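You operate a simulated robot arm through the tools that you are given. There is no shell and no other tool. Be economical: measure what you need, move in short steps, check, and stop when the job is done.

You run a simulated robot arm. Do the job below in one go: nothing can be reset, and whatever is moved stays where it is left.

TASK
Shake the M4 mould flat on the shaker, then unclamp it.
Fine: it packs only when clamped; switch off before you unclamp; leave it on the shaker.
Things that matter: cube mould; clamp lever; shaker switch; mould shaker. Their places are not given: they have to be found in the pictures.

It is judged by the outcome, as a careful person would: the job done as asked, and still so three seconds after it is handed in. It fails if anything else is knocked over, pushed out of place, dropped, spilled or broken.

THE ROBOT
A 7-joint arm with a two-finger parallel gripper, fixed in place. Base frame: the origin is at the foot of the arm, x ahead of it, y to its left, z up; the work surface is at about z = 0.85. Readings come in m, degrees, newtons and seconds.
With the tool pointing down near the work surface it reaches from about 0.3 to 0.7 m from the base axis. Its first joint turns from -66.0 to 66.0 degrees. Payload 1.57 kg.
The TCP is the grasp point between the finger pads, 0.03 m short of the fingertips. In the tool frame z runs along the fingers and y along their closing line. The gripper opens to 0.11 m. The fingers are 0.024 m wide and 0.012 m thick; the gripper's body (0.048 by 0.112 m) begins 0.078 m behind the TCP.
Orientation is that of the tool frame in the base frame, as a unit quaternion [x, y, z, w]. With the fingers straight down and closing along the base's y, the tool's x points along the base's -x, its y along +y and its z along -z.

THE INTERFACE
- The arm moves only by the tool send_rows. Its argument "moves" is a list of rows, each a list of 3 entries, a list of its own where there are three numbers: the shift along the tool's x, y, z in units of 30 mm (1.0 is 30 mm), then the turn, a rotation vector about the tool's x, y, z in units of 5 degrees (1.0 is 5 degrees), then the closure, from 0 (fully open) to 1 (shut). In form: [[[x, y, z], [wx, wy, wz], hand], ...]. A call has 1 to 12 rows; each row shifts and turns the commanded pose from where the row before left it, along the tool's axes as they then stand. A call with a number of a shift or a turn outside -1 to 1 is refused whole. Rows are played at 5 a second. More than 0.05 m and 8.6 degrees between two rows, or a gripper value outside its range, and nothing of the call is played. A pose out of reach is approached as far as the arm can. The call stops where the force on the tool passes 40 N (or 10 N more than at its start, if that is more) or the arm is blocked; 0.2 s more then pass. Each finger travels about 0.108 m/s and halts on what it meets, pressing with about 39 N; the grip force reading is that of the motor and also rises with nothing between the fingers. The clock runs only during rows and for 0.2 s after the last one: add rows that do not move to give the fingers time. The reply holds the time, the measured pose of the TCP, the force on the tool along the base axes, the opening and the grip force, in the units named above and with some noise.
- Cameras (640 x 400 px; columns grow to the right, rows downward): "scene" is fixed at [0.1609, -0.3884, 1.4038]; the picture's right is [0.82, -0.57, 0.00], its down [-0.32, -0.46, -0.83] and it looks along [0.47, 0.68, -0.55] (base axes); focal length 335 px, centre (320, 200). "wrist" rides on the gripper at [-0.036, 0, -0.08] in the tool frame; the picture's right is [0.00, -1.00, 0.00], its down [0.97, 0.00, -0.24] and it looks along [0.24, 0.00, 0.97] (tool axes); focal length 218 px, centre (320, 200).
- camera(camera): a new picture of that camera. It takes no simulated time.
- measure_at(camera, pixels): for up to 12 pixels [column, row] of the newest picture of that camera ("zoom" is the newest enlarged one), the place [x, y, z] in the base frame of the surface seen there, good to about 0.002 m. It takes no simulated time.
- close_up(camera, box): a new picture of the part [left, top, right, bottom] of that camera's present view, enlarged. It takes no simulated time.
- sign_off(): hands the job in; it is judged then, once.

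Work in short steps. Measure before you move; look again where a grasp or a placing could have gone wrong, and mend it. You have 80 turns and 34 pictures in all, those below and enlarged ones among them. Open the gripper and draw the arm clear of the work before you hand the job in, unless the task says otherwise; then end with one line.

The tools are called after ">>>" as name(argument=value, ...) on one line, values as JSON. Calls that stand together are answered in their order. send_rows: Moves the arm, as the interface text tells. Its arguments: {"type":"object","properties":{"moves":{"type":"array"}},"required":["moves"]} The other tools are called the same way: camera (camera) takes a picture; measure_at (camera, pixels) gives the place of the surface under pixels of a picture; close_up (camera, box) takes an enlarged picture of a part of a camera's view; sign_off () hands the job in.

At the start:

```text
t: 0.0
position: [0.3421, 0.1928, 1.1974]
tool_rot: [0.0, 1.0, 0.0, -0.001]
wrist_force: [-0.1, -0.3, 0.4]
opening: 0.1101
gripper_force: 0.0
```

scene: 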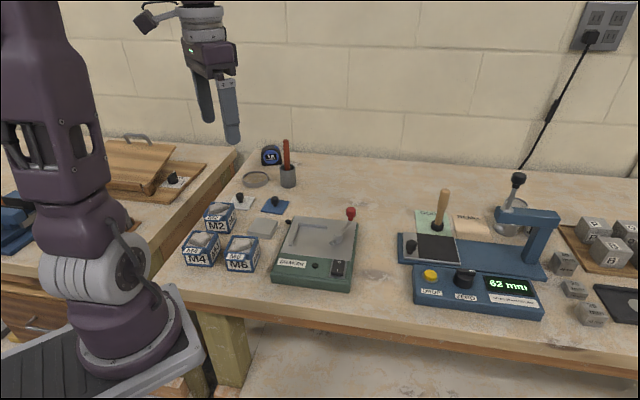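
wrist: 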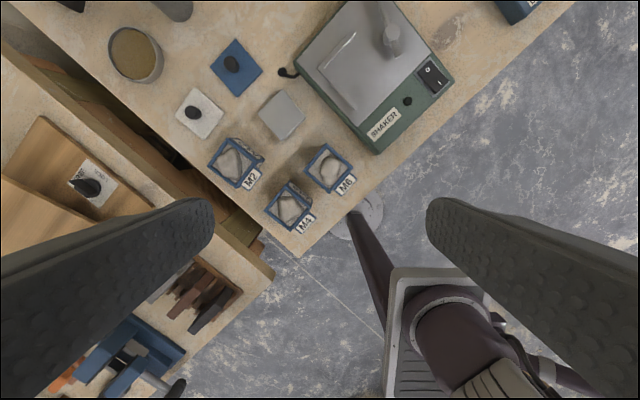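

The scene shows the M4 mould around (202,248), and the shaker at (315,250) with a red-knobbed lever at (348,215) and a switch at (338,268). I take enlarged views of both.

>>> close_up(camera="scene", box=[170, 180, 370, 305])

>>> close_up(camera="wrist", box=[180, 0, 480, 240])

```text
3.20 times, centred on (270, 242) of scene
```

zoom: 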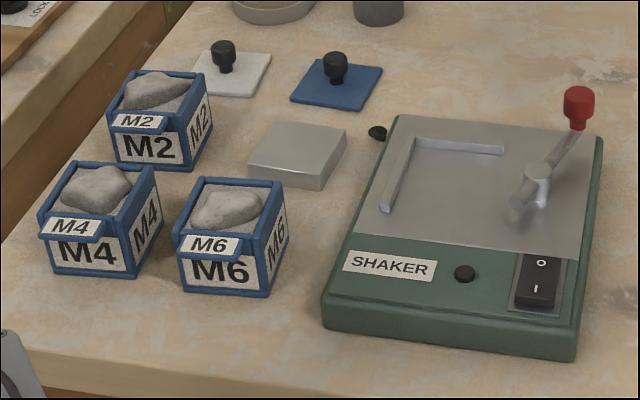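

```text
1.67 times, centred on (330, 120) of wrist
```

zoom: 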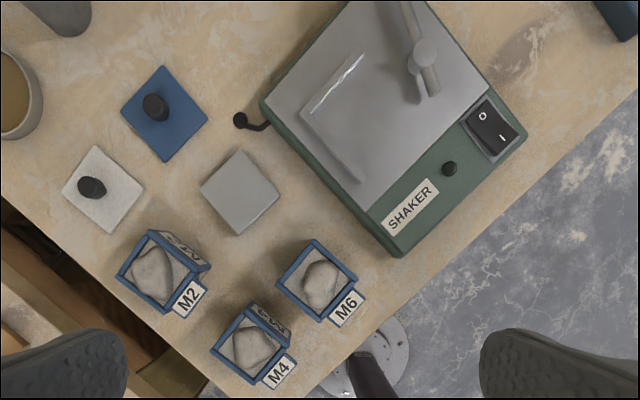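

The shaker has an L-shaped fence, a pivoting lever and a rocker switch marked O and I. I measure these along with the mould corners in the zoomed wrist view and the scene view.

>>> measure_at(camera="zoom", pixels=[[213, 352], [244, 306], [290, 345], [255, 345], [315, 243], [357, 278], [277, 278], [322, 322], [320, 285], [150, 232], [210, 262], [165, 312]])

>>> measure_at(camera="scene", pixels=[[349, 211], [338, 234], [332, 242], [293, 226], [290, 244], [327, 228], [310, 238], [339, 263], [337, 271], [315, 266], [345, 226], [299, 222]])

>>> measure_at(camera="zoom", pixels=[[303, 110], [355, 60], [358, 178], [425, 92], [422, 55], [484, 117], [501, 137], [449, 168], [396, 250], [266, 105], [524, 135], [278, 378]])

```text
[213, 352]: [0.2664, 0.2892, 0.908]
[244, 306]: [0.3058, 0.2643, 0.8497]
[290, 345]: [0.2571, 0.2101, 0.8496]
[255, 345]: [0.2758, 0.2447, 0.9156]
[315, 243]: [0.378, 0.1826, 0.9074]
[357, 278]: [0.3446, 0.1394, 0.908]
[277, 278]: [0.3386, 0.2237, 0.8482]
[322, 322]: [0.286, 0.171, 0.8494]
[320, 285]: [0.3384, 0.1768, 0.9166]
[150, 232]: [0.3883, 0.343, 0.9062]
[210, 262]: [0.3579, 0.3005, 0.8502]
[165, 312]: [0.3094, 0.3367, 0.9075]
```

```text
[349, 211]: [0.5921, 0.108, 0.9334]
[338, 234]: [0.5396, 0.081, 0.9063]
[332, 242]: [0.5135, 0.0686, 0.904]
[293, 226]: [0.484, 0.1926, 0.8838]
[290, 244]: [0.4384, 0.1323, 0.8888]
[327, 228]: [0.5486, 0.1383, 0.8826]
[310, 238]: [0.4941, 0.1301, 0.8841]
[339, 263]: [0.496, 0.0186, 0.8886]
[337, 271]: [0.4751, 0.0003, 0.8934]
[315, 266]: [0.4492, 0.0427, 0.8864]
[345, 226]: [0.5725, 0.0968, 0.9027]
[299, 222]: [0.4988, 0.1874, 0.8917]
```

```text
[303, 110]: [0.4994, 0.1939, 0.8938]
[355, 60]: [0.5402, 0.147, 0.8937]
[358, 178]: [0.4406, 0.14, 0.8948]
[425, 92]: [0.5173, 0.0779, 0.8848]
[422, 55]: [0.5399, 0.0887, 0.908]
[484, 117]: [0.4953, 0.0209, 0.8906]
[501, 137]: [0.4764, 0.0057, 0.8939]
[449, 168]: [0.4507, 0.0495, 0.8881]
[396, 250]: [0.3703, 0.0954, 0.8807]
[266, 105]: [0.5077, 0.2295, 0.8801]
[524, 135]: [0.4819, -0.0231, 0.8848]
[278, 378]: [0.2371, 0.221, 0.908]
```

Rough M4 centre is (0.27, 0.247), with its rim at z 0.908. I move the wrist camera lower over M4 for precise corners.

>>> send_rows(moves=[[[0.35, 0.48, 0.83], [0, 0, 0], 0], [[0.35, 0.48, 0.83], [0, 0, 0], 0], [[0.35, 0.48, 0.83], [0, 0, 0], 0], [[0.35, 0.48, 0.83], [0, 0, 0], 0], [[0, 0, 0], [0, 0, 0], 0]])

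>>> camera(camera="wrist")

```text
t: 1.2
position: [0.2996, 0.2524, 1.0979]
tool_rot: [0.0, 1.0, 0.0, 0.0]
wrist_force: [0.3, 0.3, 0.1]
opening: 0.1103
gripper_force: 0.1
```

```text
29 pictures are left
```

wrist: 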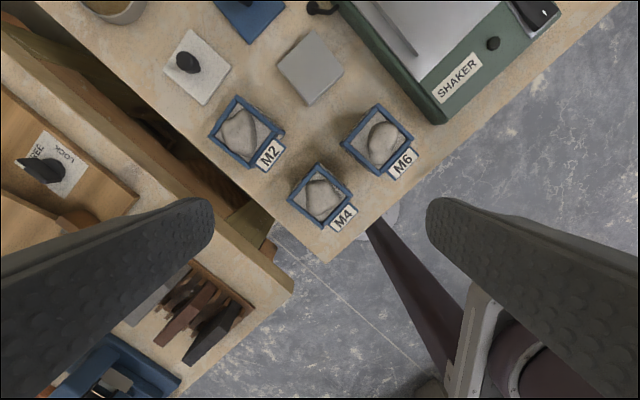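

The M4 rim is visible with corners near (288,198), (320,163), (353,192) and (322,228). I enlarge it for accuracy.

>>> close_up(camera="wrist", box=[260, 90, 440, 250])

```text
2.50 times, centred on (350, 170) of wrist
```

zoom: 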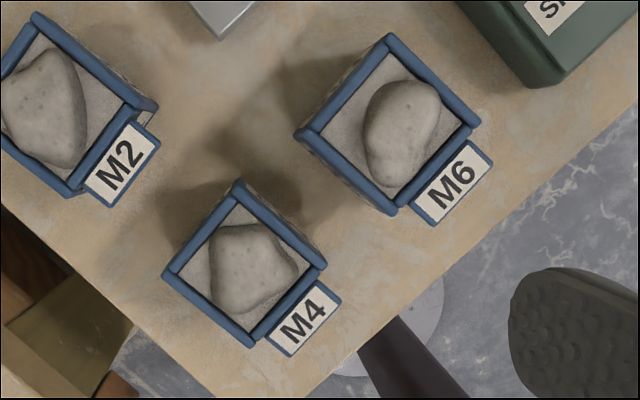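

The close-up shows the M4 tab on the lower-right side. I measure the rim corners of M4 and M6, the tab, and the mound top.

>>> measure_at(camera="zoom", pixels=[[170, 272], [239, 186], [320, 264], [252, 340], [250, 265], [337, 297], [288, 350], [302, 132], [395, 206], [237, 255], [205, 228], [280, 222]])

```text
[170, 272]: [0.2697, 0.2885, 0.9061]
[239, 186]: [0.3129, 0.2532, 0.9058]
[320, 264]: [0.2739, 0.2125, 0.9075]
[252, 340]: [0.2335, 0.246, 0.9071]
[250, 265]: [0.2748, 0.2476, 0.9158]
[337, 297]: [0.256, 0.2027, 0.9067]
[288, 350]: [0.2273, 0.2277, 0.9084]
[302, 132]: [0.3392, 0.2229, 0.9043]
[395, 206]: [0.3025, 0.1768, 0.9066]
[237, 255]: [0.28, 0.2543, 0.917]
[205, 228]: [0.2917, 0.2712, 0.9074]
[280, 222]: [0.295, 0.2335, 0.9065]
```

M4's centre is about (0.2725, 0.250), its sides run at -41° and +49°, and the tab is on the (-x,-y) side. Next I look at the shaker up close from above to understand the clamp lever.

>>> send_rows(moves=[[[-0.92, -0.6, 0.1], [0, 0, 0], 0], [[-0.92, -0.6, 0.1], [0, 0, 0], 0], [[-0.92, -0.6, 0.1], [0, 0, 0], 0], [[-0.92, -0.6, 0.1], [0, 0, 0], 0], [[-0.92, -0.6, 0.1], [0, 0, 0], 0], [[-0.92, -0.6, 0.1], [0, 0, 0], 0], [[-0.92, -0.6, 0.1], [0, 0, 0], 0], [[-0.92, -0.6, 0.1], [0, 0, 0], 0], [[0, 0, 0], [0, 0, 0], 0]])

>>> close_up(camera="wrist", box=[200, 60, 440, 260])

>>> close_up(camera="scene", box=[265, 195, 369, 290])

```text
t: 3.2
position: [0.5188, 0.1086, 1.0729]
tool_rot: [0.001, 1.0, 0.0, -0.001]
wrist_force: [-0.6, 0.4, -0.5]
opening: 0.11
gripper_force: 0.1
```

```text
2.00 times, centred on (320, 160) of wrist
```

zoom: 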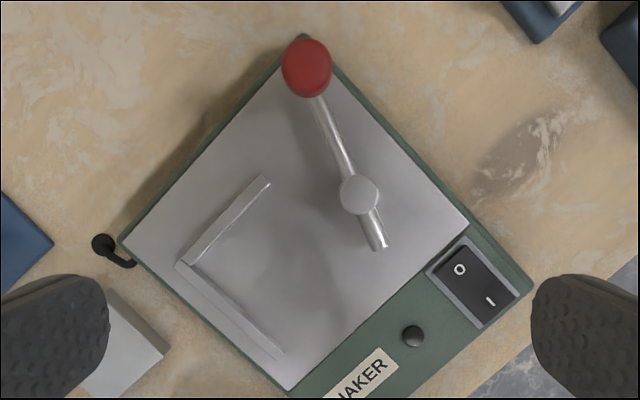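

```text
4.21 times, centred on (317, 242) of scene
```

zoom: 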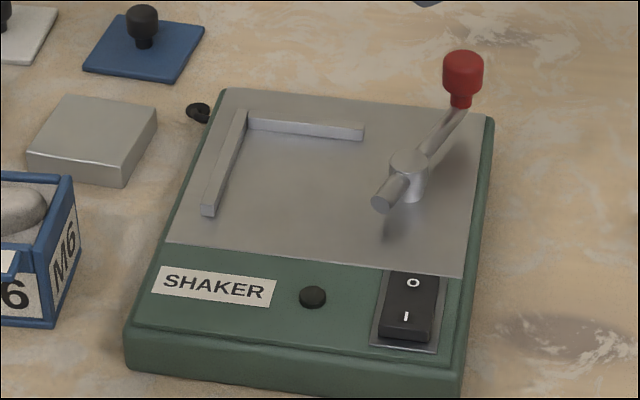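

The lever seems to turn on a vertical post, and its short foot would swing towards the fence corner. I measure the fence, post and knob in the wrist view, converting the zoom pixels to full-frame ones.

>>> camera(camera="wrist")

>>> measure_at(camera="wrist", pixels=[[252, 192], [292, 152], [300, 236], [340, 156], [348, 182], [313, 95], [258, 190], [291, 157], [310, 112], [388, 194], [405, 210], [325, 130]])

```text
25 pictures are left
```

wrist: 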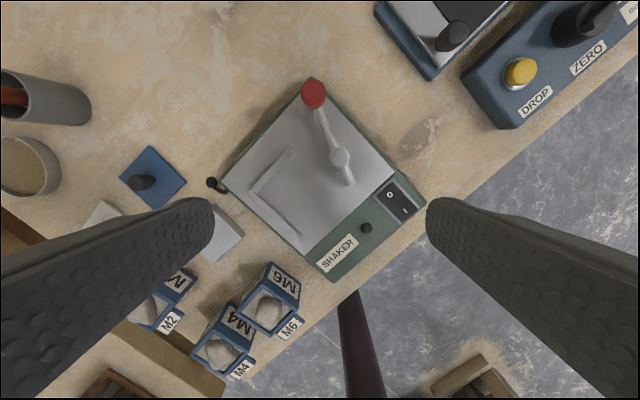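

```text
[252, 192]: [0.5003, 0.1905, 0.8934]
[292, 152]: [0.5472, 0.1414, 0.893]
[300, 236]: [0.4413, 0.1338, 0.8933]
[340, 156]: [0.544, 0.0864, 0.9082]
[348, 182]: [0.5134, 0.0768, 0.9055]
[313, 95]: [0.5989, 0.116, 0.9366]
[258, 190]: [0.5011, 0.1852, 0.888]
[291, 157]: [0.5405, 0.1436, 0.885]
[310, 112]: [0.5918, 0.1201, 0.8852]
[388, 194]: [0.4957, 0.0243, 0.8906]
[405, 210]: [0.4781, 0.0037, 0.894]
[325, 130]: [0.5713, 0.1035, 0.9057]
```

Inner fence corner is about (0.501, 0.184), with its arms at -46° and -136°. The post is at (0.544, 0.086) and the knob at (0.599, 0.116). M4 already nearly has the shaker's orientation, tab to the front, so I'll grip it across its two tab-free sides. First I go back above M4.

>>> send_rows(moves=[[[0.821, 0.471, 0], [0, 0, 0], 0], [[0.821, 0.471, 0], [0, 0, 0], 0], [[0.821, 0.471, 0], [0, 0, 0], 0], [[0.821, 0.471, 0], [0, 0, 0], 0], [[0.821, 0.471, 0], [0, 0, 0], 0], [[0.821, 0.471, 0], [0, 0, 0], 0], [[0.821, 0.471, 0], [0, 0, 0], 0], [[0.821, 0.471, 0], [0, 0, 0], 0], [[0.821, 0.471, 0], [0, 0, 0], 0], [[0.821, 0.471, 0], [0, 0, 0], 0]])

>>> send_rows(moves=[[[0, 0, 0], [0, 0, -0.98], 0.0], [[0, 0, 0], [0, 0, -0.98], 0.0], [[0, 0, 0], [0, 0, -0.98], 0.0], [[0, 0, 0], [0, 0, -0.98], 0.0], [[0, 0, 0], [0, 0, -0.98], 0.1], [[0, 0, 0], [0, 0, -0.98], 0.2], [[0, 0, 0], [0, 0, -0.98], 0.23], [[0, 0, 0], [0, 0, -0.98], 0.23], [[0, 0, 0], [0, 0, -0.98], 0.23], [[0, 0, 0], [0, 0, -0.98], 0.23], [[0, 0, 0], [0, 0, 0], 0.23]])

>>> camera(camera="wrist")

```text
t: 5.4
position: [0.2749, 0.2491, 1.0752]
tool_rot: [0.0, 1.0, 0.0, 0.0]
wrist_force: [0.4, -0.4, 0.4]
opening: 0.1102
gripper_force: 0.1
```

```text
t: 7.8
position: [0.2775, 0.2488, 1.0747]
tool_rot: [-0.416, 0.91, 0.001, 0.0]
wrist_force: [0.3, -0.1, -0.1]
opening: 0.0846
gripper_force: 0.0
```

```text
24 pictures are left
```

wrist: 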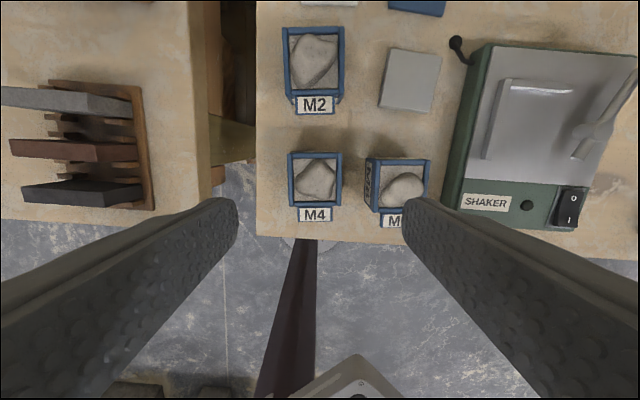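

The mould is now square to the view, with rim corners near (289,153), (341,153), (341,205) and (291,206). I measure those for the final centring.

>>> measure_at(camera="wrist", pixels=[[291, 155], [340, 155], [340, 204], [293, 204], [291, 180], [340, 180], [315, 215], [372, 170]])

```text
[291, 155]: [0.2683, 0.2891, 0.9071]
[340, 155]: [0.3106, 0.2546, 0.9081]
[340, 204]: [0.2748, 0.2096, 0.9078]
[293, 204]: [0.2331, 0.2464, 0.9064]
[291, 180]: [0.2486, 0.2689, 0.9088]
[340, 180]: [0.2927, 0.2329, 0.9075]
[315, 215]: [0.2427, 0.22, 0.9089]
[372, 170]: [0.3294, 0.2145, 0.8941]
```

Centre confirmed at (0.2717, 0.250). I correct by a few mm and descend to just above the rim.

>>> send_rows(moves=[[[0.1, 0.17, 0.7], [0, 0, 0], 0.23], [[0, 0, 0.7], [0, 0, 0], 0.23], [[0, 0, 0.7], [0, 0, 0], 0.23], [[0, 0, 0.7], [0, 0, 0], 0.23], [[0, 0, 0], [0, 0, 0], 0.23]])

```text
t: 9.0
position: [0.2705, 0.2488, 0.9879]
tool_rot: [-0.416, 0.909, 0.0, 0.0]
wrist_force: [0.8, -0.2, 0.0]
opening: 0.0845
gripper_force: 0.1
```

It is centred within about 1 mm. I descend to TCP z≈0.896 (tips ~16 mm above the table) and close.

>>> send_rows(moves=[[[0, 0, 0.8], [0, 0, 0], 0.23], [[0, 0, 0.8], [0, 0, 0], 0.23], [[0, 0, 0.8], [0, 0, 0], 0.23], [[0, 0, 0.65], [0, 0, 0], 0.23], [[0, 0, 0], [0, 0, 0], 0.23]])

>>> send_rows(moves=[[[0, 0, 0], [0, 0, 0], 0.4], [[0, 0, 0], [0, 0, 0], 0.55], [[0, 0, 0], [0, 0, 0], 0.7], [[0, 0, 0], [0, 0, 0], 0.7]])

```text
t: 10.2
position: [0.2693, 0.2496, 0.8988]
tool_rot: [-0.415, 0.91, 0.0, 0.0]
wrist_force: [0.2, 0.4, 0.2]
opening: 0.0847
gripper_force: 0.0
```

```text
t: 11.2
position: [0.2714, 0.2498, 0.8988]
tool_rot: [-0.415, 0.91, 0.0, 0.0]
wrist_force: [0.0, -0.4, 0.2]
opening: 0.0615
gripper_force: 38.9
```

It gripped at 61 mm with 39 N. I lift about 0.12 m.

>>> send_rows(moves=[[[0, 0, -0.5], [0, 0, 0], 0.7], [[0, 0, -0.9], [0, 0, 0], 0.7], [[0, 0, -0.9], [0, 0, 0], 0.7], [[0, 0, -0.9], [0, 0, 0], 0.7], [[0, 0, -0.8], [0, 0, 0], 0.7], [[0, 0, 0], [0, 0, 0], 0.7]])

>>> camera(camera="scene")

```text
t: 12.6
position: [0.2694, 0.2492, 1.0211]
tool_rot: [-0.415, 0.91, 0.0, 0.0]
wrist_force: [0.3, 0.3, -2.9]
opening: 0.0621
gripper_force: 39.5
```

```text
23 pictures are left
```

scene: 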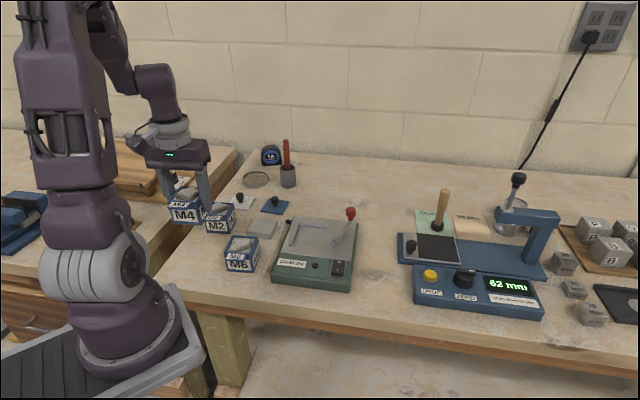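

M4 is lifted cleanly. I turn 5° to match the shaker and carry it above the fence corner, aiming for a centre of (0.4996, 0.138).

>>> send_rows(moves=[[[0, 0, 0], [0, 0, 0.51], 0.7], [[0, 0, 0], [0, 0, 0.51], 0.7], [[-0.329, -0.887, 0], [0, 0, 0], 0.7], [[-0.329, -0.887, 0], [0, 0, 0], 0.7], [[-0.329, -0.887, 0], [0, 0, 0], 0.7], [[-0.329, -0.887, 0], [0, 0, 0], 0.7], [[-0.329, -0.887, 0], [0, 0, 0], 0.7], [[-0.329, -0.887, 0], [0, 0, 0], 0.7], [[-0.329, -0.887, 0], [0, 0, 0], 0.7], [[-0.329, -0.887, 0], [0, 0, 0], 0.7], [[-0.329, -0.887, 0], [0, 0, 0], 0.7], [[0, 0, 0], [0, 0, 0], 0.7]])

>>> camera(camera="wrist")

```text
t: 15.2
position: [0.5019, 0.1386, 1.0189]
tool_rot: [-0.374, 0.928, 0.0, 0.0]
wrist_force: [-0.3, 0.0, -3.4]
opening: 0.0617
gripper_force: 39.4
```

```text
22 pictures are left
```

wrist: 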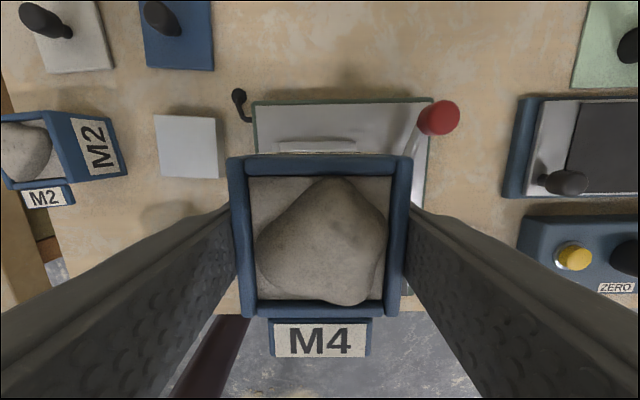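

M4 sits above the plate and squared. I check fence and mould rim positions before lowering.

>>> measure_at(camera="wrist", pixels=[[280, 146], [353, 145], [316, 142], [231, 160], [407, 160], [252, 312], [387, 312], [229, 165], [409, 165]])

```text
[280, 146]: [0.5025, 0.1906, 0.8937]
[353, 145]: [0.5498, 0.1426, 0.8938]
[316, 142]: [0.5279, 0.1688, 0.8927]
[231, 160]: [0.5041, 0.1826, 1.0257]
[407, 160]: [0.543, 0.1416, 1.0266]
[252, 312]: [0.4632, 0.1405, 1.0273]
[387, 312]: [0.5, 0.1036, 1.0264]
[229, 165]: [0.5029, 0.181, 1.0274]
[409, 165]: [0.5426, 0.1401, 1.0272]
```

The back edge is about 1 mm over the fence line, so I shift 3.5 mm forward (tool +x), slightly to the left, and lower in stages.

>>> send_rows(moves=[[[0.12, 0.03, 0.5], [0, 0, 0], 0.7], [[0, 0, 0.7], [0, 0, 0], 0.7], [[0, 0, 0.6], [0, 0, 0], 0.7], [[0, 0, 0.4], [0, 0, 0], 0.7], [[0, 0, 0.2], [0, 0, 0], 0.7], [[0, 0, 0], [0, 0, 0], 0.7]])

>>> close_up(camera="scene", box=[250, 180, 378, 290])

```text
t: 16.6
position: [0.4965, 0.1377, 0.9459]
tool_rot: [-0.374, 0.927, 0.0, 0.0]
wrist_force: [-0.2, -1.2, -4.3]
opening: 0.062
gripper_force: 39.1
```

```text
3.64 times, centred on (314, 235) of scene
```

zoom: 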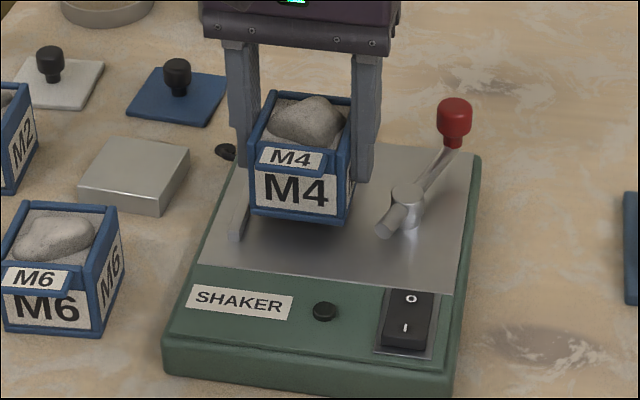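

The picture shows M4 about 1 cm above the plate, inside the fence. I lower it gently to contact.

>>> send_rows(moves=[[[0, 0, 0.15], [0, 0, 0], 0.7], [[0, 0, 0.1], [0, 0, 0], 0.7], [[0, 0, 0.08], [0, 0, 0], 0.7], [[0, 0, 0], [0, 0, 0], 0.7]])

>>> close_up(camera="scene", box=[250, 180, 378, 290])

```text
t: 17.6
position: [0.4963, 0.1382, 0.937]
tool_rot: [-0.374, 0.928, 0.0, 0.0]
wrist_force: [-0.1, -0.6, -4.3]
opening: 0.0617
gripper_force: 38.6
```

```text
3.64 times, centred on (314, 235) of scene
```

zoom: 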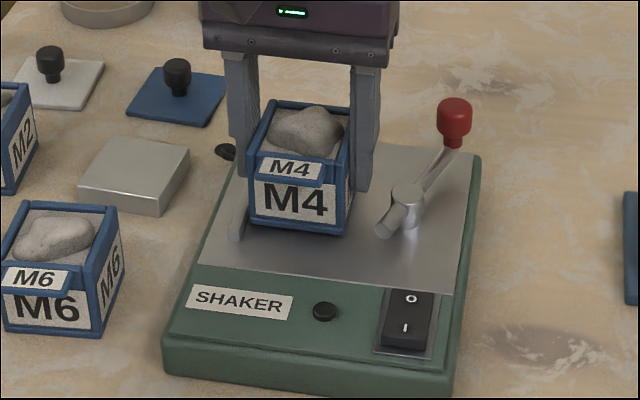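

There is still no contact. I go a few mm lower in small rows.

>>> send_rows(moves=[[[0, 0, 0.06], [0, 0, 0], 0.7], [[0, 0, 0.05], [0, 0, 0], 0.7], [[0, 0, 0], [0, 0, 0], 0.7]])

```text
t: 18.4
position: [0.4978, 0.1374, 0.9319]
tool_rot: [-0.374, 0.927, 0.0, 0.0]
wrist_force: [-5.7, 0.2, 14.5]
opening: 0.0618
gripper_force: 39.1
```

Contact (+14 N) came at the expected height, so it is seated on the plate. I release to a 78 mm opening and rise straight up.

>>> send_rows(moves=[[[0, 0, 0], [0, 0, 0], 0.4], [[0, 0, 0], [0, 0, 0], 0.29], [[0, 0, 0], [0, 0, 0], 0.29]])

>>> send_rows(moves=[[[0, 0, -0.5], [0, 0, 0], 0.29], [[0, 0, -1], [0, 0, 0], 0.29], [[0, 0, -1], [0, 0, 0], 0.29], [[0, 0, -1], [0, 0, 0], 0.29], [[0, 0, -0.7], [0, 0, 0], 0.29], [[0, 0, 0], [0, 0, 0], 0.29]])

>>> camera(camera="wrist")

>>> close_up(camera="scene", box=[250, 180, 378, 290])

```text
t: 19.2
position: [0.4981, 0.1363, 0.9331]
tool_rot: [-0.373, 0.928, 0.001, 0.001]
wrist_force: [0.7, -0.1, 0.5]
opening: 0.0779
gripper_force: 0.0
```

```text
t: 20.6
position: [0.498, 0.1363, 1.0618]
tool_rot: [-0.375, 0.927, 0.0, -0.001]
wrist_force: [0.0, -0.1, 0.1]
opening: 0.0781
gripper_force: 0.1
```

```text
19 pictures are left
```

wrist: 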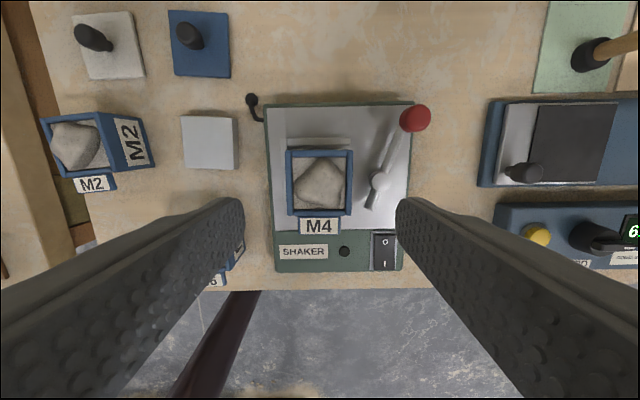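

```text
3.64 times, centred on (314, 235) of scene
```

zoom: 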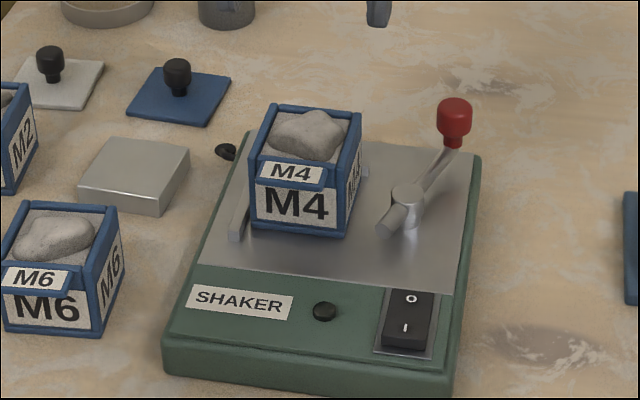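

M4 is in the fence. I check that it sits level by measuring rim heights and edges, plus the knob and post.

>>> measure_at(camera="wrist", pixels=[[289, 153], [350, 153], [350, 212], [290, 213], [319, 153], [289, 183], [350, 183], [381, 181], [415, 118], [372, 204], [385, 241], [384, 264]])

>>> measure_at(camera="zoom", pixels=[[275, 107], [358, 116], [342, 165], [256, 150], [250, 222], [345, 233], [453, 105], [453, 125], [405, 190], [390, 222], [452, 145], [412, 300]])

```text
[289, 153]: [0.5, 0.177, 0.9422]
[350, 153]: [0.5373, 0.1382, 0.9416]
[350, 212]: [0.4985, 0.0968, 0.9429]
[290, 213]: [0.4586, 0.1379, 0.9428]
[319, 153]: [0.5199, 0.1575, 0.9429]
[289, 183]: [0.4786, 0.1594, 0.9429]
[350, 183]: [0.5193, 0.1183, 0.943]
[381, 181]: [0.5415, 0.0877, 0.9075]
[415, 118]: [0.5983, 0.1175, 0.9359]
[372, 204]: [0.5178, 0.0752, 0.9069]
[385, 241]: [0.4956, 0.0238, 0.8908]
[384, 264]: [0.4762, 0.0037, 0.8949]
```

```text
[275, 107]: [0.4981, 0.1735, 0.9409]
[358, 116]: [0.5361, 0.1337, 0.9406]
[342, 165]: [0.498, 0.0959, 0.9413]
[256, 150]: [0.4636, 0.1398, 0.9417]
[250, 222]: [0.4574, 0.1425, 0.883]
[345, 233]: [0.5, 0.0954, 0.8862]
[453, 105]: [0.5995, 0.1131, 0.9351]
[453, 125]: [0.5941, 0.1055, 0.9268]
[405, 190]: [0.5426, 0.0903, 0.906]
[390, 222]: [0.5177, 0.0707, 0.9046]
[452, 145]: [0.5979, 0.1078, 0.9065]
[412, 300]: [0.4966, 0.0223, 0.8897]
```

The mould is level (rim 0.942–0.943) and within about 3 mm of both fences. Next is the lever: knob at about (0.599, 0.1145), post at (0.542, 0.088), r≈0.063. I turn the tool so its closing line is tangential and move above the knob.

>>> send_rows(moves=[[[0, 0, 0], [0, 0, 0.935], 0.29], [[0, 0, 0], [0, 0, 0.935], 0.4], [[0, 0, 0], [0, 0, 0.935], 0.5], [[0, 0, 0], [0, 0, 0.935], 0.545], [[-0.685, -0.5225, 0], [0, 0, 0], 0.545], [[-0.685, -0.5225, 0], [0, 0, 0], 0.545], [[-0.685, -0.5225, 0], [0, 0, 0], 0.545], [[-0.685, -0.5225, 0], [0, 0, 0], 0.545], [[0, 0, 0.5], [0, 0, 0], 0.545], [[0, 0, 0], [0, 0, 0], 0.545]])

>>> camera(camera="wrist")

```text
t: 22.8
position: [0.5971, 0.1145, 1.0428]
tool_rot: [-0.218, 0.976, 0.0, 0.0]
wrist_force: [0.2, -0.8, -0.8]
opening: 0.0502
gripper_force: 0.1
```

```text
17 pictures are left
```

wrist: 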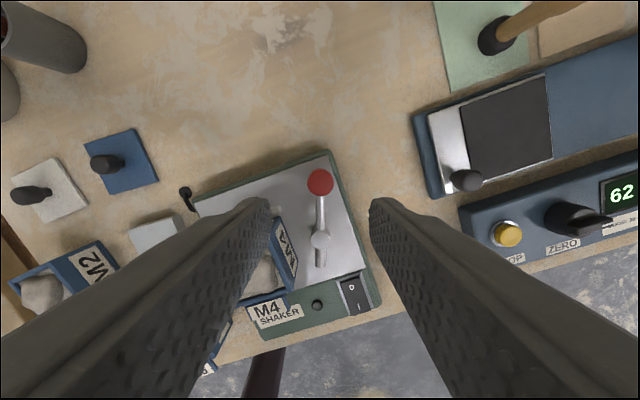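

The knob at (320,182) is centred between the fingers. I verify its place and height.

>>> measure_at(camera="wrist", pixels=[[320, 174], [320, 182], [320, 190], [310, 182], [330, 182], [321, 238], [320, 264], [440, 190], [505, 235]])

```text
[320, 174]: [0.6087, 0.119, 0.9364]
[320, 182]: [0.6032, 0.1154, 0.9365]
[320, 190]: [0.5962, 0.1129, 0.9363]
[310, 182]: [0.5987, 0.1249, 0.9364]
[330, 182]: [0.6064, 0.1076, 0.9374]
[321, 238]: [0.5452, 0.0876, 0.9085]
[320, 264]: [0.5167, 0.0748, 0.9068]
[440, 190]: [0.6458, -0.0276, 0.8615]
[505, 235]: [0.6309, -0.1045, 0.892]
```

The knob top is at (0.602, 0.1155, 0.9365), about 22 mm across. I lower around it and narrow the fingers to a loose cage.

>>> send_rows(moves=[[[-0.15, 0, 0.8], [0, 0, 0], 0.545], [[0, 0, 0.9], [0, 0, 0], 0.545], [[0, 0, 0.9], [0, 0, 0], 0.545], [[0, 0, 0.75], [0, 0, 0], 0.545], [[0, 0, 0], [0, 0, 0], 0.65], [[0, 0, 0], [0, 0, 0], 0.75], [[0, 0, 0], [0, 0, 0], 0.75]])

>>> close_up(camera="scene", box=[270, 160, 398, 290])

```text
t: 24.4
position: [0.6048, 0.115, 0.9427]
tool_rot: [-0.218, 0.976, 0.0, 0.0]
wrist_force: [-0.7, 0.8, -0.1]
opening: 0.0274
gripper_force: 0.0
```

```text
3.08 times, centred on (334, 225) of scene
```

zoom: 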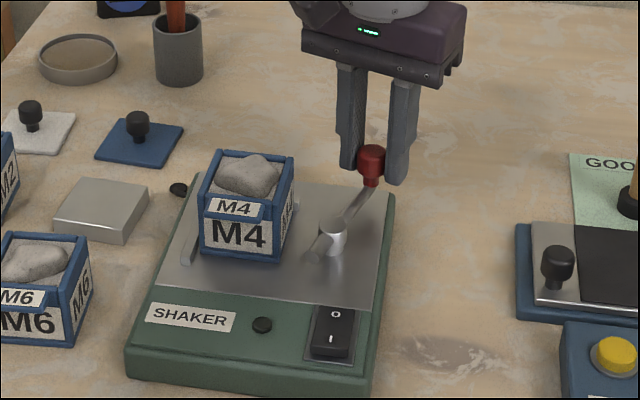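

The knob is caged. I swing it clockwise about the post, 6 rows of 5° first.

>>> send_rows(moves=[[[0.008, -0.184, 0], [0, 0, 1], 0.75], [[0.008, -0.184, 0], [0, 0, 1], 0.75], [[0.008, -0.184, 0], [0, 0, 1], 0.75], [[0.008, -0.184, 0], [0, 0, 1], 0.75], [[0.008, -0.184, 0], [0, 0, 1], 0.75], [[0.008, -0.184, 0], [0, 0, 1], 0.75], [[0, 0, 0], [0, 0, 0], 0.75]])

>>> close_up(camera="scene", box=[270, 160, 398, 290])

```text
t: 26.0
position: [0.6093, 0.083, 0.9432]
tool_rot: [0.042, 0.999, 0.0, 0.0]
wrist_force: [0.3, 0.0, -0.3]
opening: 0.0275
gripper_force: 0.1
```

```text
3.08 times, centred on (334, 225) of scene
```

zoom: 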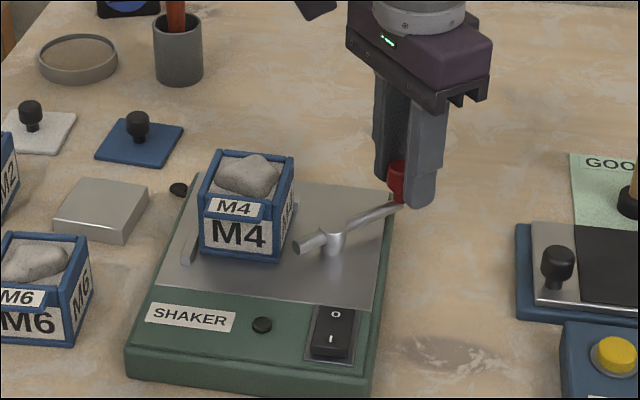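

The lever turns freely and its foot is approaching the mould. I continue the arc.

>>> send_rows(moves=[[[0.008, -0.184, 0], [0, 0, 1], 0.75], [[0.008, -0.184, 0], [0, 0, 1], 0.75], [[0.008, -0.184, 0], [0, 0, 1], 0.75], [[0.008, -0.184, 0], [0, 0, 1], 0.75], [[0.008, -0.184, 0], [0, 0, 1], 0.75], [[0.008, -0.184, 0], [0, 0, 1], 0.75], [[0, 0, 0], [0, 0, 0], 0.75]])

>>> close_up(camera="scene", box=[270, 160, 398, 290])

```text
t: 27.6
position: [0.5972, 0.0546, 0.9432]
tool_rot: [0.299, 0.954, 0.0, 0.001]
wrist_force: [-0.3, 0.9, -1.0]
opening: 0.0275
gripper_force: 0.1
```

```text
3.08 times, centred on (334, 225) of scene
```

zoom: 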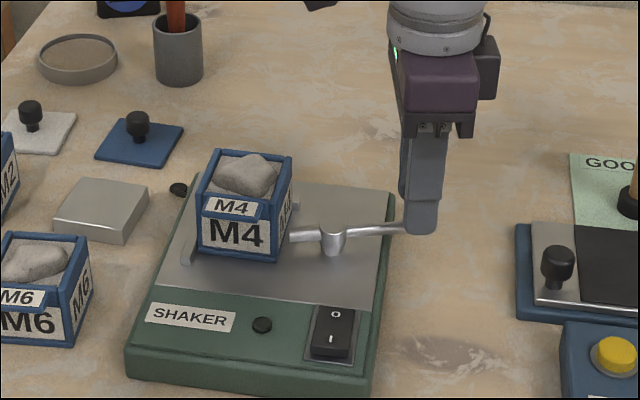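

The foot now bears on the mould and has slid it to the fence. I continue to roughly perpendicular, watching the force.

>>> send_rows(moves=[[[0.008, -0.184, 0], [0, 0, 1], 0.75], [[0.008, -0.184, 0], [0, 0, 1], 0.75], [[0.008, -0.184, 0], [0, 0, 1], 0.75], [[0, 0, 0], [0, 0, 0], 0.75]])

>>> close_up(camera="scene", box=[270, 160, 398, 290])

```text
t: 28.6
position: [0.5863, 0.0439, 0.9434]
tool_rot: [0.421, 0.907, 0.0, 0.0]
wrist_force: [0.4, 0.4, 0.0]
opening: 0.0272
gripper_force: 0.1
```

```text
3.08 times, centred on (334, 225) of scene
```

zoom: 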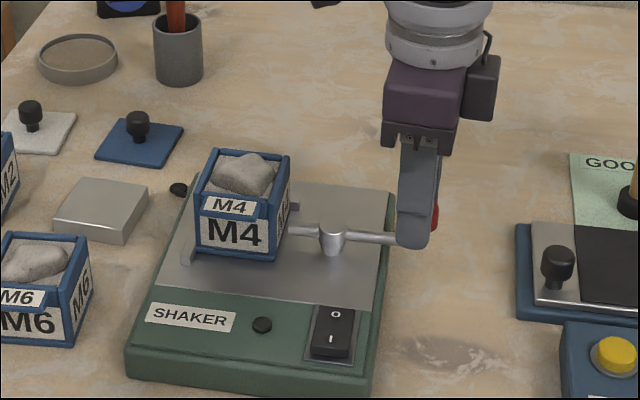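

The lever is near perpendicular with no resistance yet. I advance a little more to find a stop.

>>> send_rows(moves=[[[0.008, -0.184, 0], [0, 0, 1], 0.75], [[0.004, -0.1, 0], [0, 0, 0.5], 0.75], [[0, 0, 0], [0, 0, 0], 0.75]])

>>> close_up(camera="wrist", box=[200, 120, 440, 320])

```text
t: 29.4
position: [0.5804, 0.0399, 0.9431]
tool_rot: [0.48, 0.877, 0.0, 0.0]
wrist_force: [8.7, 11.7, -1.6]
opening: 0.039
gripper_force: 6.2
```

```text
2.00 times, centred on (320, 220) of wrist
```

zoom: 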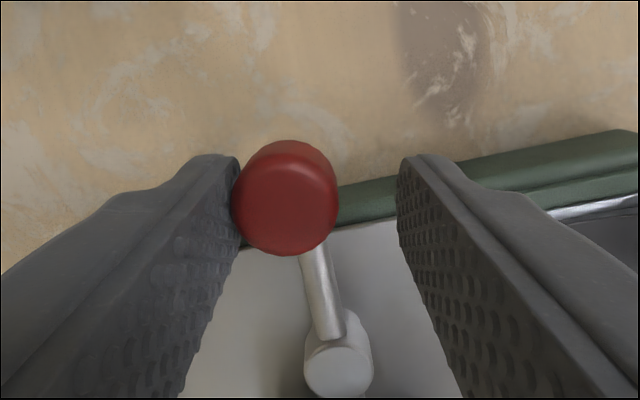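

A firm stop shows: 14 N, with the finger being pushed back. The lever is at its end, so I open and lift off.

>>> send_rows(moves=[[[0, 0.1, 0], [0, 0, 0], 0.6], [[0, 0.1, 0], [0, 0, 0], 0.5], [[0, 0, -0.8], [0, 0, 0], 0.5], [[0, 0, -1], [0, 0, 0], 0.5], [[0, 0, -1], [0, 0, 0], 0.5], [[0, 0, -0.5], [0, 0, 0], 0.5], [[0, 0, 0], [0, 0, 0], 0.5]])

>>> close_up(camera="scene", box=[270, 180, 380, 290])

>>> measure_at(camera="zoom", pixels=[[320, 200], [332, 300], [336, 330]])

```text
t: 31.0
position: [0.5843, 0.0427, 1.0422]
tool_rot: [0.48, 0.877, 0.0, 0.0]
wrist_force: [-0.6, 0.4, -0.4]
opening: 0.0549
gripper_force: 0.1
```

```text
3.64 times, centred on (325, 235) of scene
```

zoom: 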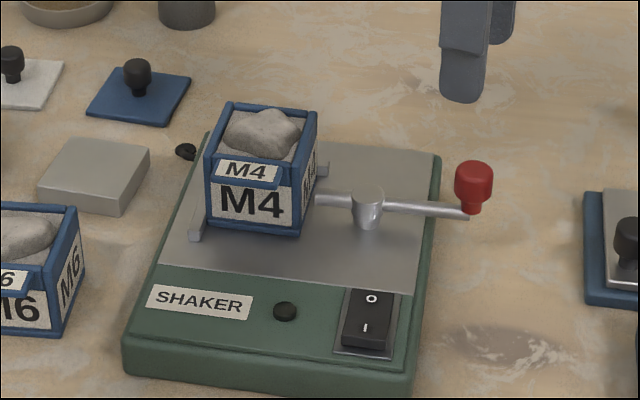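

```text
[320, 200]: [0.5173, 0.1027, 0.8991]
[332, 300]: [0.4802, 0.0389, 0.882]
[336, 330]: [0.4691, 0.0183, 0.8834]
```

The lever's rod is now square against M4. The switch is next: O at (0.4957, 0.024) and I at (0.477, 0.0037, 0.894), where I stands proud, so it is off. I close the fingers, square up with the rocker and move over I.

>>> send_rows(moves=[[[0, 0, 0], [0, 0, -0.76], 0.7], [[0, 0, 0], [0, 0, -0.76], 0.85], [[0, 0, 0], [0, 0, -0.76], 1], [[0.389, -0.885, 0], [0, 0, 0], 1], [[0.389, -0.885, 0], [0, 0, 0], 1], [[0.389, -0.885, 0], [0, 0, 0], 1], [[0.389, -0.885, 0], [0, 0, 0], 1], [[0, 0, 0.8], [0, 0, 0], 1], [[0, 0, 0], [0, 0, 0], 1]])

>>> camera(camera="wrist")

```text
t: 33.0
position: [0.4775, -0.0013, 1.0177]
tool_rot: [0.391, 0.921, 0.0, 0.001]
wrist_force: [-0.5, 0.3, -0.1]
opening: 0.0002
gripper_force: 21.1
```

```text
10 pictures are left
```

wrist: 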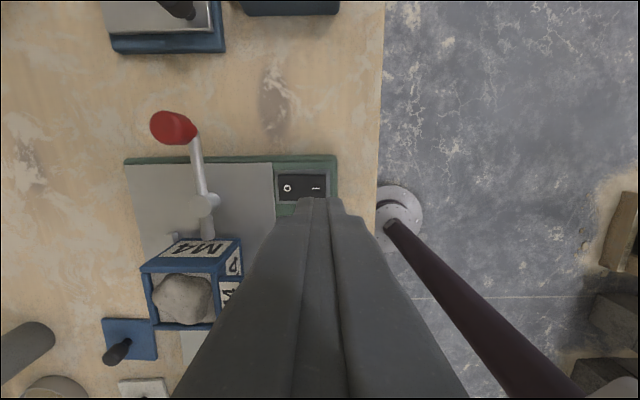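

The rocker is visible with I at (316,188) and O at (287,187). I measure it precisely.

>>> measure_at(camera="wrist", pixels=[[316, 188], [288, 188], [326, 188], [279, 188], [302, 177], [302, 197], [322, 176]])

```text
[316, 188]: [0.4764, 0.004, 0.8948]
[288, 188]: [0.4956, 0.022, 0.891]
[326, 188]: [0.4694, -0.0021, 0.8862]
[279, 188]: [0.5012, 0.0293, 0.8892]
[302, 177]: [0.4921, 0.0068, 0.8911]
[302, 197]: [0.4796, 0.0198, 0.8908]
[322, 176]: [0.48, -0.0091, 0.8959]
```

The target for pressing is (0.4745, 0.002). I descend to just above I, then press in 2.5 mm rows.

>>> send_rows(moves=[[[0.12, 0, 0.8], [0, 0, 0], 1], [[0, 0, 0.8], [0, 0, 0], 1], [[0, 0, 0.8], [0, 0, 0], 1], [[0, 0, 0.5], [0, 0, 0], 1], [[0, 0, 0.08], [0, 0, 0], 1], [[0, 0, 0.08], [0, 0, 0], 1], [[0, 0, 0.08], [0, 0, 0], 1], [[0, 0, 0], [0, 0, 0], 1]])

```text
t: 34.8
position: [0.4724, 0.0029, 0.9237]
tool_rot: [0.39, 0.921, 0.0, 0.0]
wrist_force: [1.0, -0.2, 1.3]
opening: 0.0
gripper_force: 21.9
```

The tip is at 0.894 and just touching. I press further.

>>> send_rows(moves=[[[0, 0, 0.08], [0, 0, 0], 1], [[0, 0, 0.08], [0, 0, 0], 1], [[0, 0, 0], [0, 0, 0], 1]])

```text
t: 35.4
position: [0.4732, 0.0034, 0.9225]
tool_rot: [0.389, 0.921, 0.001, 0.001]
wrist_force: [-6.3, -0.1, 18.5]
opening: 0.0
gripper_force: 21.1
stopped in row 2: the force on the tool passed its limit (the readings are from after the stop); the commanded pose is now the measured one
```

The force limit tripped while pressing. I lift slightly and check the rocker.

>>> send_rows(moves=[[[0, 0, -0.7], [0, 0, 0], 1], [[0, 0, -1], [0, 0, 0], 1], [[0, 0, 0], [0, 0, 0], 1]])

>>> close_up(camera="scene", box=[270, 190, 370, 290])

```text
t: 36.2
position: [0.4727, 0.0034, 0.9738]
tool_rot: [0.39, 0.921, 0.001, 0.002]
wrist_force: [0.0, -0.3, -0.2]
opening: 0.0
gripper_force: 21.8
```

```text
4.00 times, centred on (320, 240) of scene
```

zoom: 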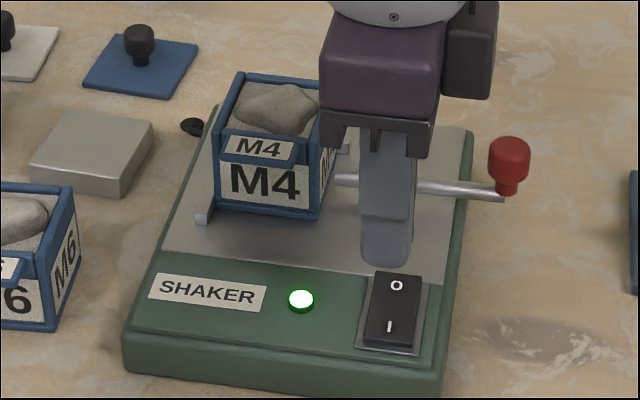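

The green lamp is lit and the mound is already settling. I move over O and wait about 2.4 s more, then look.

>>> send_rows(moves=[[[-0.05, 0.55, 0], [0, 0, 0], 1], [[0, 0.55, 0], [0, 0, 0], 1], [[0, 0, 0], [0, 0, 0], 1], [[0, 0, 0], [0, 0, 0], 1], [[0, 0, 0], [0, 0, 0], 1], [[0, 0, 0], [0, 0, 0], 1], [[0, 0, 0], [0, 0, 0], 1], [[0, 0, 0], [0, 0, 0], 1], [[0, 0, 0], [0, 0, 0], 1], [[0, 0, 0], [0, 0, 0], 1], [[0, 0, 0], [0, 0, 0], 1], [[0, 0, 0], [0, 0, 0], 1]])

>>> send_rows(moves=[[[0, 0, 0], [0, 0, 0], 1], [[0, 0, 0], [0, 0, 0], 1], [[0, 0, 0], [0, 0, 0], 1], [[0, 0, 0], [0, 0, 0], 1], [[0, 0, 0], [0, 0, 0], 1], [[0, 0, 0], [0, 0, 0], 1], [[0, 0, 0], [0, 0, 0], 1], [[0, 0, 0], [0, 0, 0], 1], [[0, 0, 0], [0, 0, 0], 1], [[0, 0, 0], [0, 0, 0], 1], [[0, 0, 0], [0, 0, 0], 1], [[0, 0, 0], [0, 0, 0], 1]])

>>> close_up(camera="scene", box=[270, 190, 370, 290])

```text
t: 38.8
position: [0.4976, 0.0248, 0.9726]
tool_rot: [0.389, 0.921, 0.002, 0.002]
wrist_force: [0.5, 1.0, -0.4]
opening: 0.0001
gripper_force: 21.2
```

```text
t: 41.4
position: [0.4973, 0.0251, 0.9722]
tool_rot: [0.39, 0.921, 0.001, 0.002]
wrist_force: [0.1, 0.5, 0.1]
opening: 0.0
gripper_force: 21.2
```

```text
4.00 times, centred on (320, 240) of scene
```

zoom: 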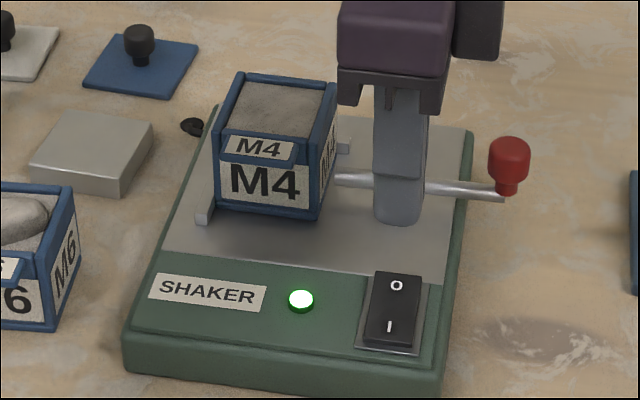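

M4's surface is now flat. I press O to switch off.

>>> send_rows(moves=[[[0, 0, 0.7], [0, 0, 0], 1], [[0, 0, 0.7], [0, 0, 0], 1], [[0, 0, 0.12], [0, 0, 0], 1], [[0, 0, 0.08], [0, 0, 0], 1], [[0, 0, 0.08], [0, 0, 0], 1], [[0, 0, 0.08], [0, 0, 0], 1], [[0, 0, 0.08], [0, 0, 0], 1], [[0, 0, 0], [0, 0, 0], 1]])

>>> send_rows(moves=[[[0, 0, -0.8], [0, 0, 0], 1], [[0, 0, -1], [0, 0, 0], 1], [[0, 0, -1], [0, 0, 0], 1], [[0, 0, -1], [0, 0, 0], 1], [[0, 0, 0], [0, 0, 0], 1]])

>>> close_up(camera="scene", box=[270, 190, 370, 290])

```text
t: 42.9
position: [0.4991, 0.0249, 0.9215]
tool_rot: [0.39, 0.921, 0.002, 0.001]
wrist_force: [-6.2, 1.1, 15.1]
opening: 0.0001
gripper_force: 21.5
stopped in row 7: the force on the tool passed its limit (the readings are from after the stop); the commanded pose is now the measured one
```

```text
t: 44.1
position: [0.4957, 0.0243, 1.0376]
tool_rot: [0.389, 0.921, 0.002, 0.002]
wrist_force: [0.2, 0.5, 0.2]
opening: 0.0001
gripper_force: 21.4
```

```text
4.00 times, centred on (320, 240) of scene
```

zoom: 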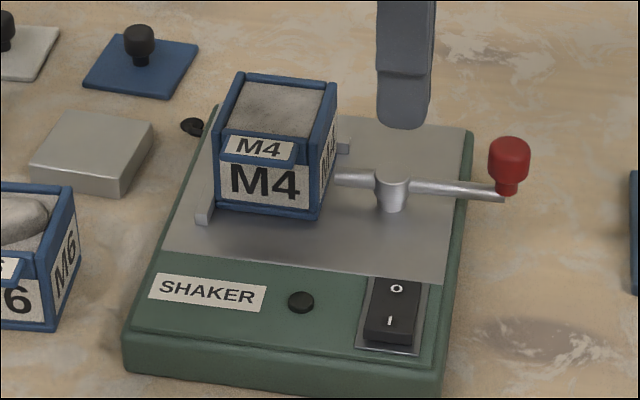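

The lamp is out and the rocker is back at O. To unclamp, I locate the knob.

>>> measure_at(camera="zoom", pixels=[[510, 142], [508, 160], [505, 188], [390, 180], [498, 160], [520, 160]])

```text
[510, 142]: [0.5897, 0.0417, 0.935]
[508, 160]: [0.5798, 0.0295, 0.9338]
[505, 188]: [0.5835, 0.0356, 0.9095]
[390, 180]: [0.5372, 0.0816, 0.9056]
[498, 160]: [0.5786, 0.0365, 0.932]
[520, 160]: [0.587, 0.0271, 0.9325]
```

The knob centre is about (0.586, 0.0385). I move above it with the fingers tangential and check.

>>> send_rows(moves=[[[0, 0, 0], [0, 0, 0.92], 1], [[-0.513, 0.865, 0], [0, 0, 0], 0.8], [[-0.513, 0.865, 0], [0, 0, 0], 0.545], [[-0.513, 0.865, 0], [0, 0, 0], 0.545], [[0, 0, 0], [0, 0, 0], 0.545], [[0, 0, 0], [0, 0, 0], 0.545]])

>>> camera(camera="wrist")

>>> measure_at(camera="wrist", pixels=[[320, 180], [310, 185], [320, 190], [320, 240]])

```text
t: 45.5
position: [0.5866, 0.0395, 1.0377]
tool_rot: [0.425, 0.905, 0.002, 0.002]
wrist_force: [0.0, -0.1, -0.7]
opening: 0.0503
gripper_force: 0.0
```

```text
6 pictures are left
```

wrist: 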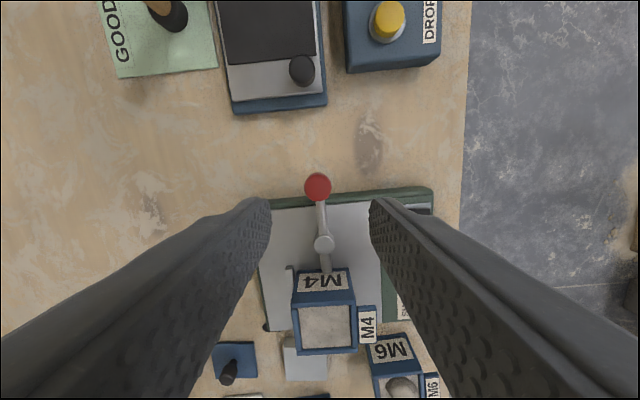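

```text
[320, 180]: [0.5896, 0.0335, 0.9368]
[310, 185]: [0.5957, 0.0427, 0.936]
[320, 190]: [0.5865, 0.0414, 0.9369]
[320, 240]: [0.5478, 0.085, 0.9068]
```

The knob at (318,185) is centred. I lower around it, cage it and start swinging counter-clockwise.

>>> send_rows(moves=[[[-0.08, 0, 0.8], [0, 0, 0], 0.545], [[0, 0, 0.9], [0, 0, 0], 0.545], [[0, 0, 0.9], [0, 0, 0], 0.545], [[0, 0, 0.58], [0, 0, 0], 0.545], [[0, 0, 0], [0, 0, 0], 0.65], [[0, 0, 0], [0, 0, 0], 0.75], [[0, 0, 0], [0, 0, 0], 0.75]])

>>> send_rows(moves=[[[0.008, 0.184, 0], [0, 0, -1], 0.75], [[0.008, 0.184, 0], [0, 0, -1], 0.75], [[0.008, 0.184, 0], [0, 0, -1], 0.75], [[0.008, 0.184, 0], [0, 0, -1], 0.75], [[0.008, 0.184, 0], [0, 0, -1], 0.75], [[0.008, 0.184, 0], [0, 0, -1], 0.75], [[0, 0, 0], [0, 0, 0], 0.75]])

```text
t: 47.1
position: [0.5907, 0.0376, 0.9438]
tool_rot: [0.425, 0.905, 0.003, 0.003]
wrist_force: [-0.5, -0.3, -0.4]
opening: 0.0275
gripper_force: 0.1
```

```text
t: 48.7
position: [0.6093, 0.0633, 0.9403]
tool_rot: [0.177, 0.984, 0.001, 0.003]
wrist_force: [-0.4, 0.9, -0.7]
opening: 0.0276
gripper_force: 0.1
```

It is following well. I continue back to the original open angle, pulling 4 mm inward to stay on the arc.

>>> send_rows(moves=[[[0.06, 0.184, -0.03], [0, 0, -1], 0.75], [[0.06, 0.184, -0.03], [0, 0, -1], 0.75], [[0.03, 0.184, 0], [0, 0, -1], 0.75], [[0.008, 0.184, 0], [0, 0, -1], 0.75], [[0.008, 0.184, 0], [0, 0, -1], 0.75], [[0.008, 0.184, 0], [0, 0, -1], 0.75], [[0.008, 0.184, 0], [0, 0, -1], 0.75], [[0.008, 0.184, 0], [0, 0, -1], 0.75], [[0.008, 0.184, 0], [0, 0, -1], 0.75], [[0, 0, 0], [0, 0, 0], 0.75]])

>>> close_up(camera="scene", box=[270, 160, 398, 290])

```text
t: 50.9
position: [0.6052, 0.1132, 0.9429]
tool_rot: [-0.213, 0.977, 0.0, 0.004]
wrist_force: [0.1, 0.4, -0.5]
opening: 0.0279
gripper_force: 1.0
```

```text
3.08 times, centred on (334, 225) of scene
```

zoom: 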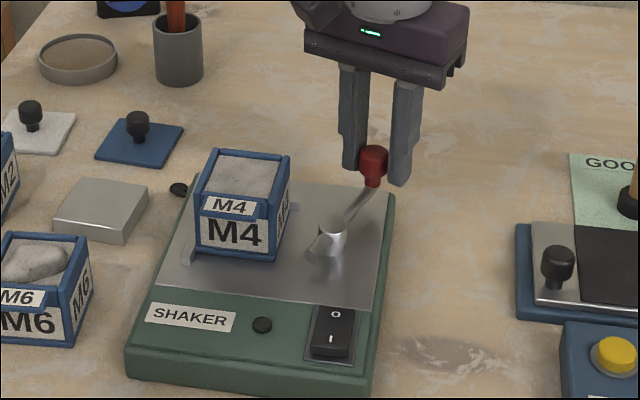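

The lever is back at its open angle, M4's surface is flat and the lamp is off. I open the fingers and lift away.

>>> send_rows(moves=[[[0, 0, 0], [0, 0, 0], 0.65], [[0, 0, 0], [0, 0, 0], 0.5], [[0, 0, -0.8], [0, 0, 0], 0.5], [[0, 0, -1], [0, 0, 0], 0.5], [[0, 0, -1], [0, 0, 0], 0.5], [[0, 0, -1], [0, 0, 0], 0.5], [[0, 0, -1], [0, 0, 0], 0.3], [[0, 0, -1], [0, 0, 0], 0], [[0, 0, -1], [0, 0, 0], 0], [[0, 0, 0], [0, 0, 0], 0]])

>>> camera(camera="scene")

>>> close_up(camera="scene", box=[270, 190, 370, 290])

```text
t: 53.1
position: [0.6032, 0.1121, 1.1485]
tool_rot: [-0.212, 0.977, 0.001, 0.002]
wrist_force: [0.5, 0.5, -0.1]
opening: 0.1101
gripper_force: 0.1
```

```text
4 pictures are left
```

scene: 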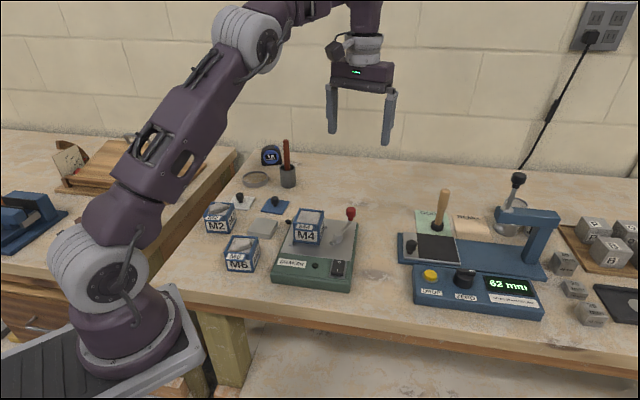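

```text
4.00 times, centred on (320, 240) of scene
```

zoom: 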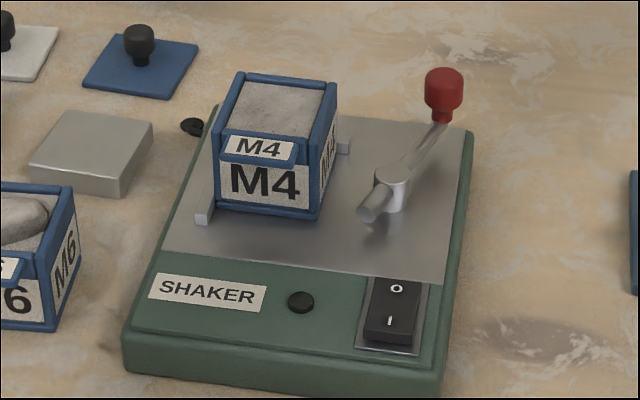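

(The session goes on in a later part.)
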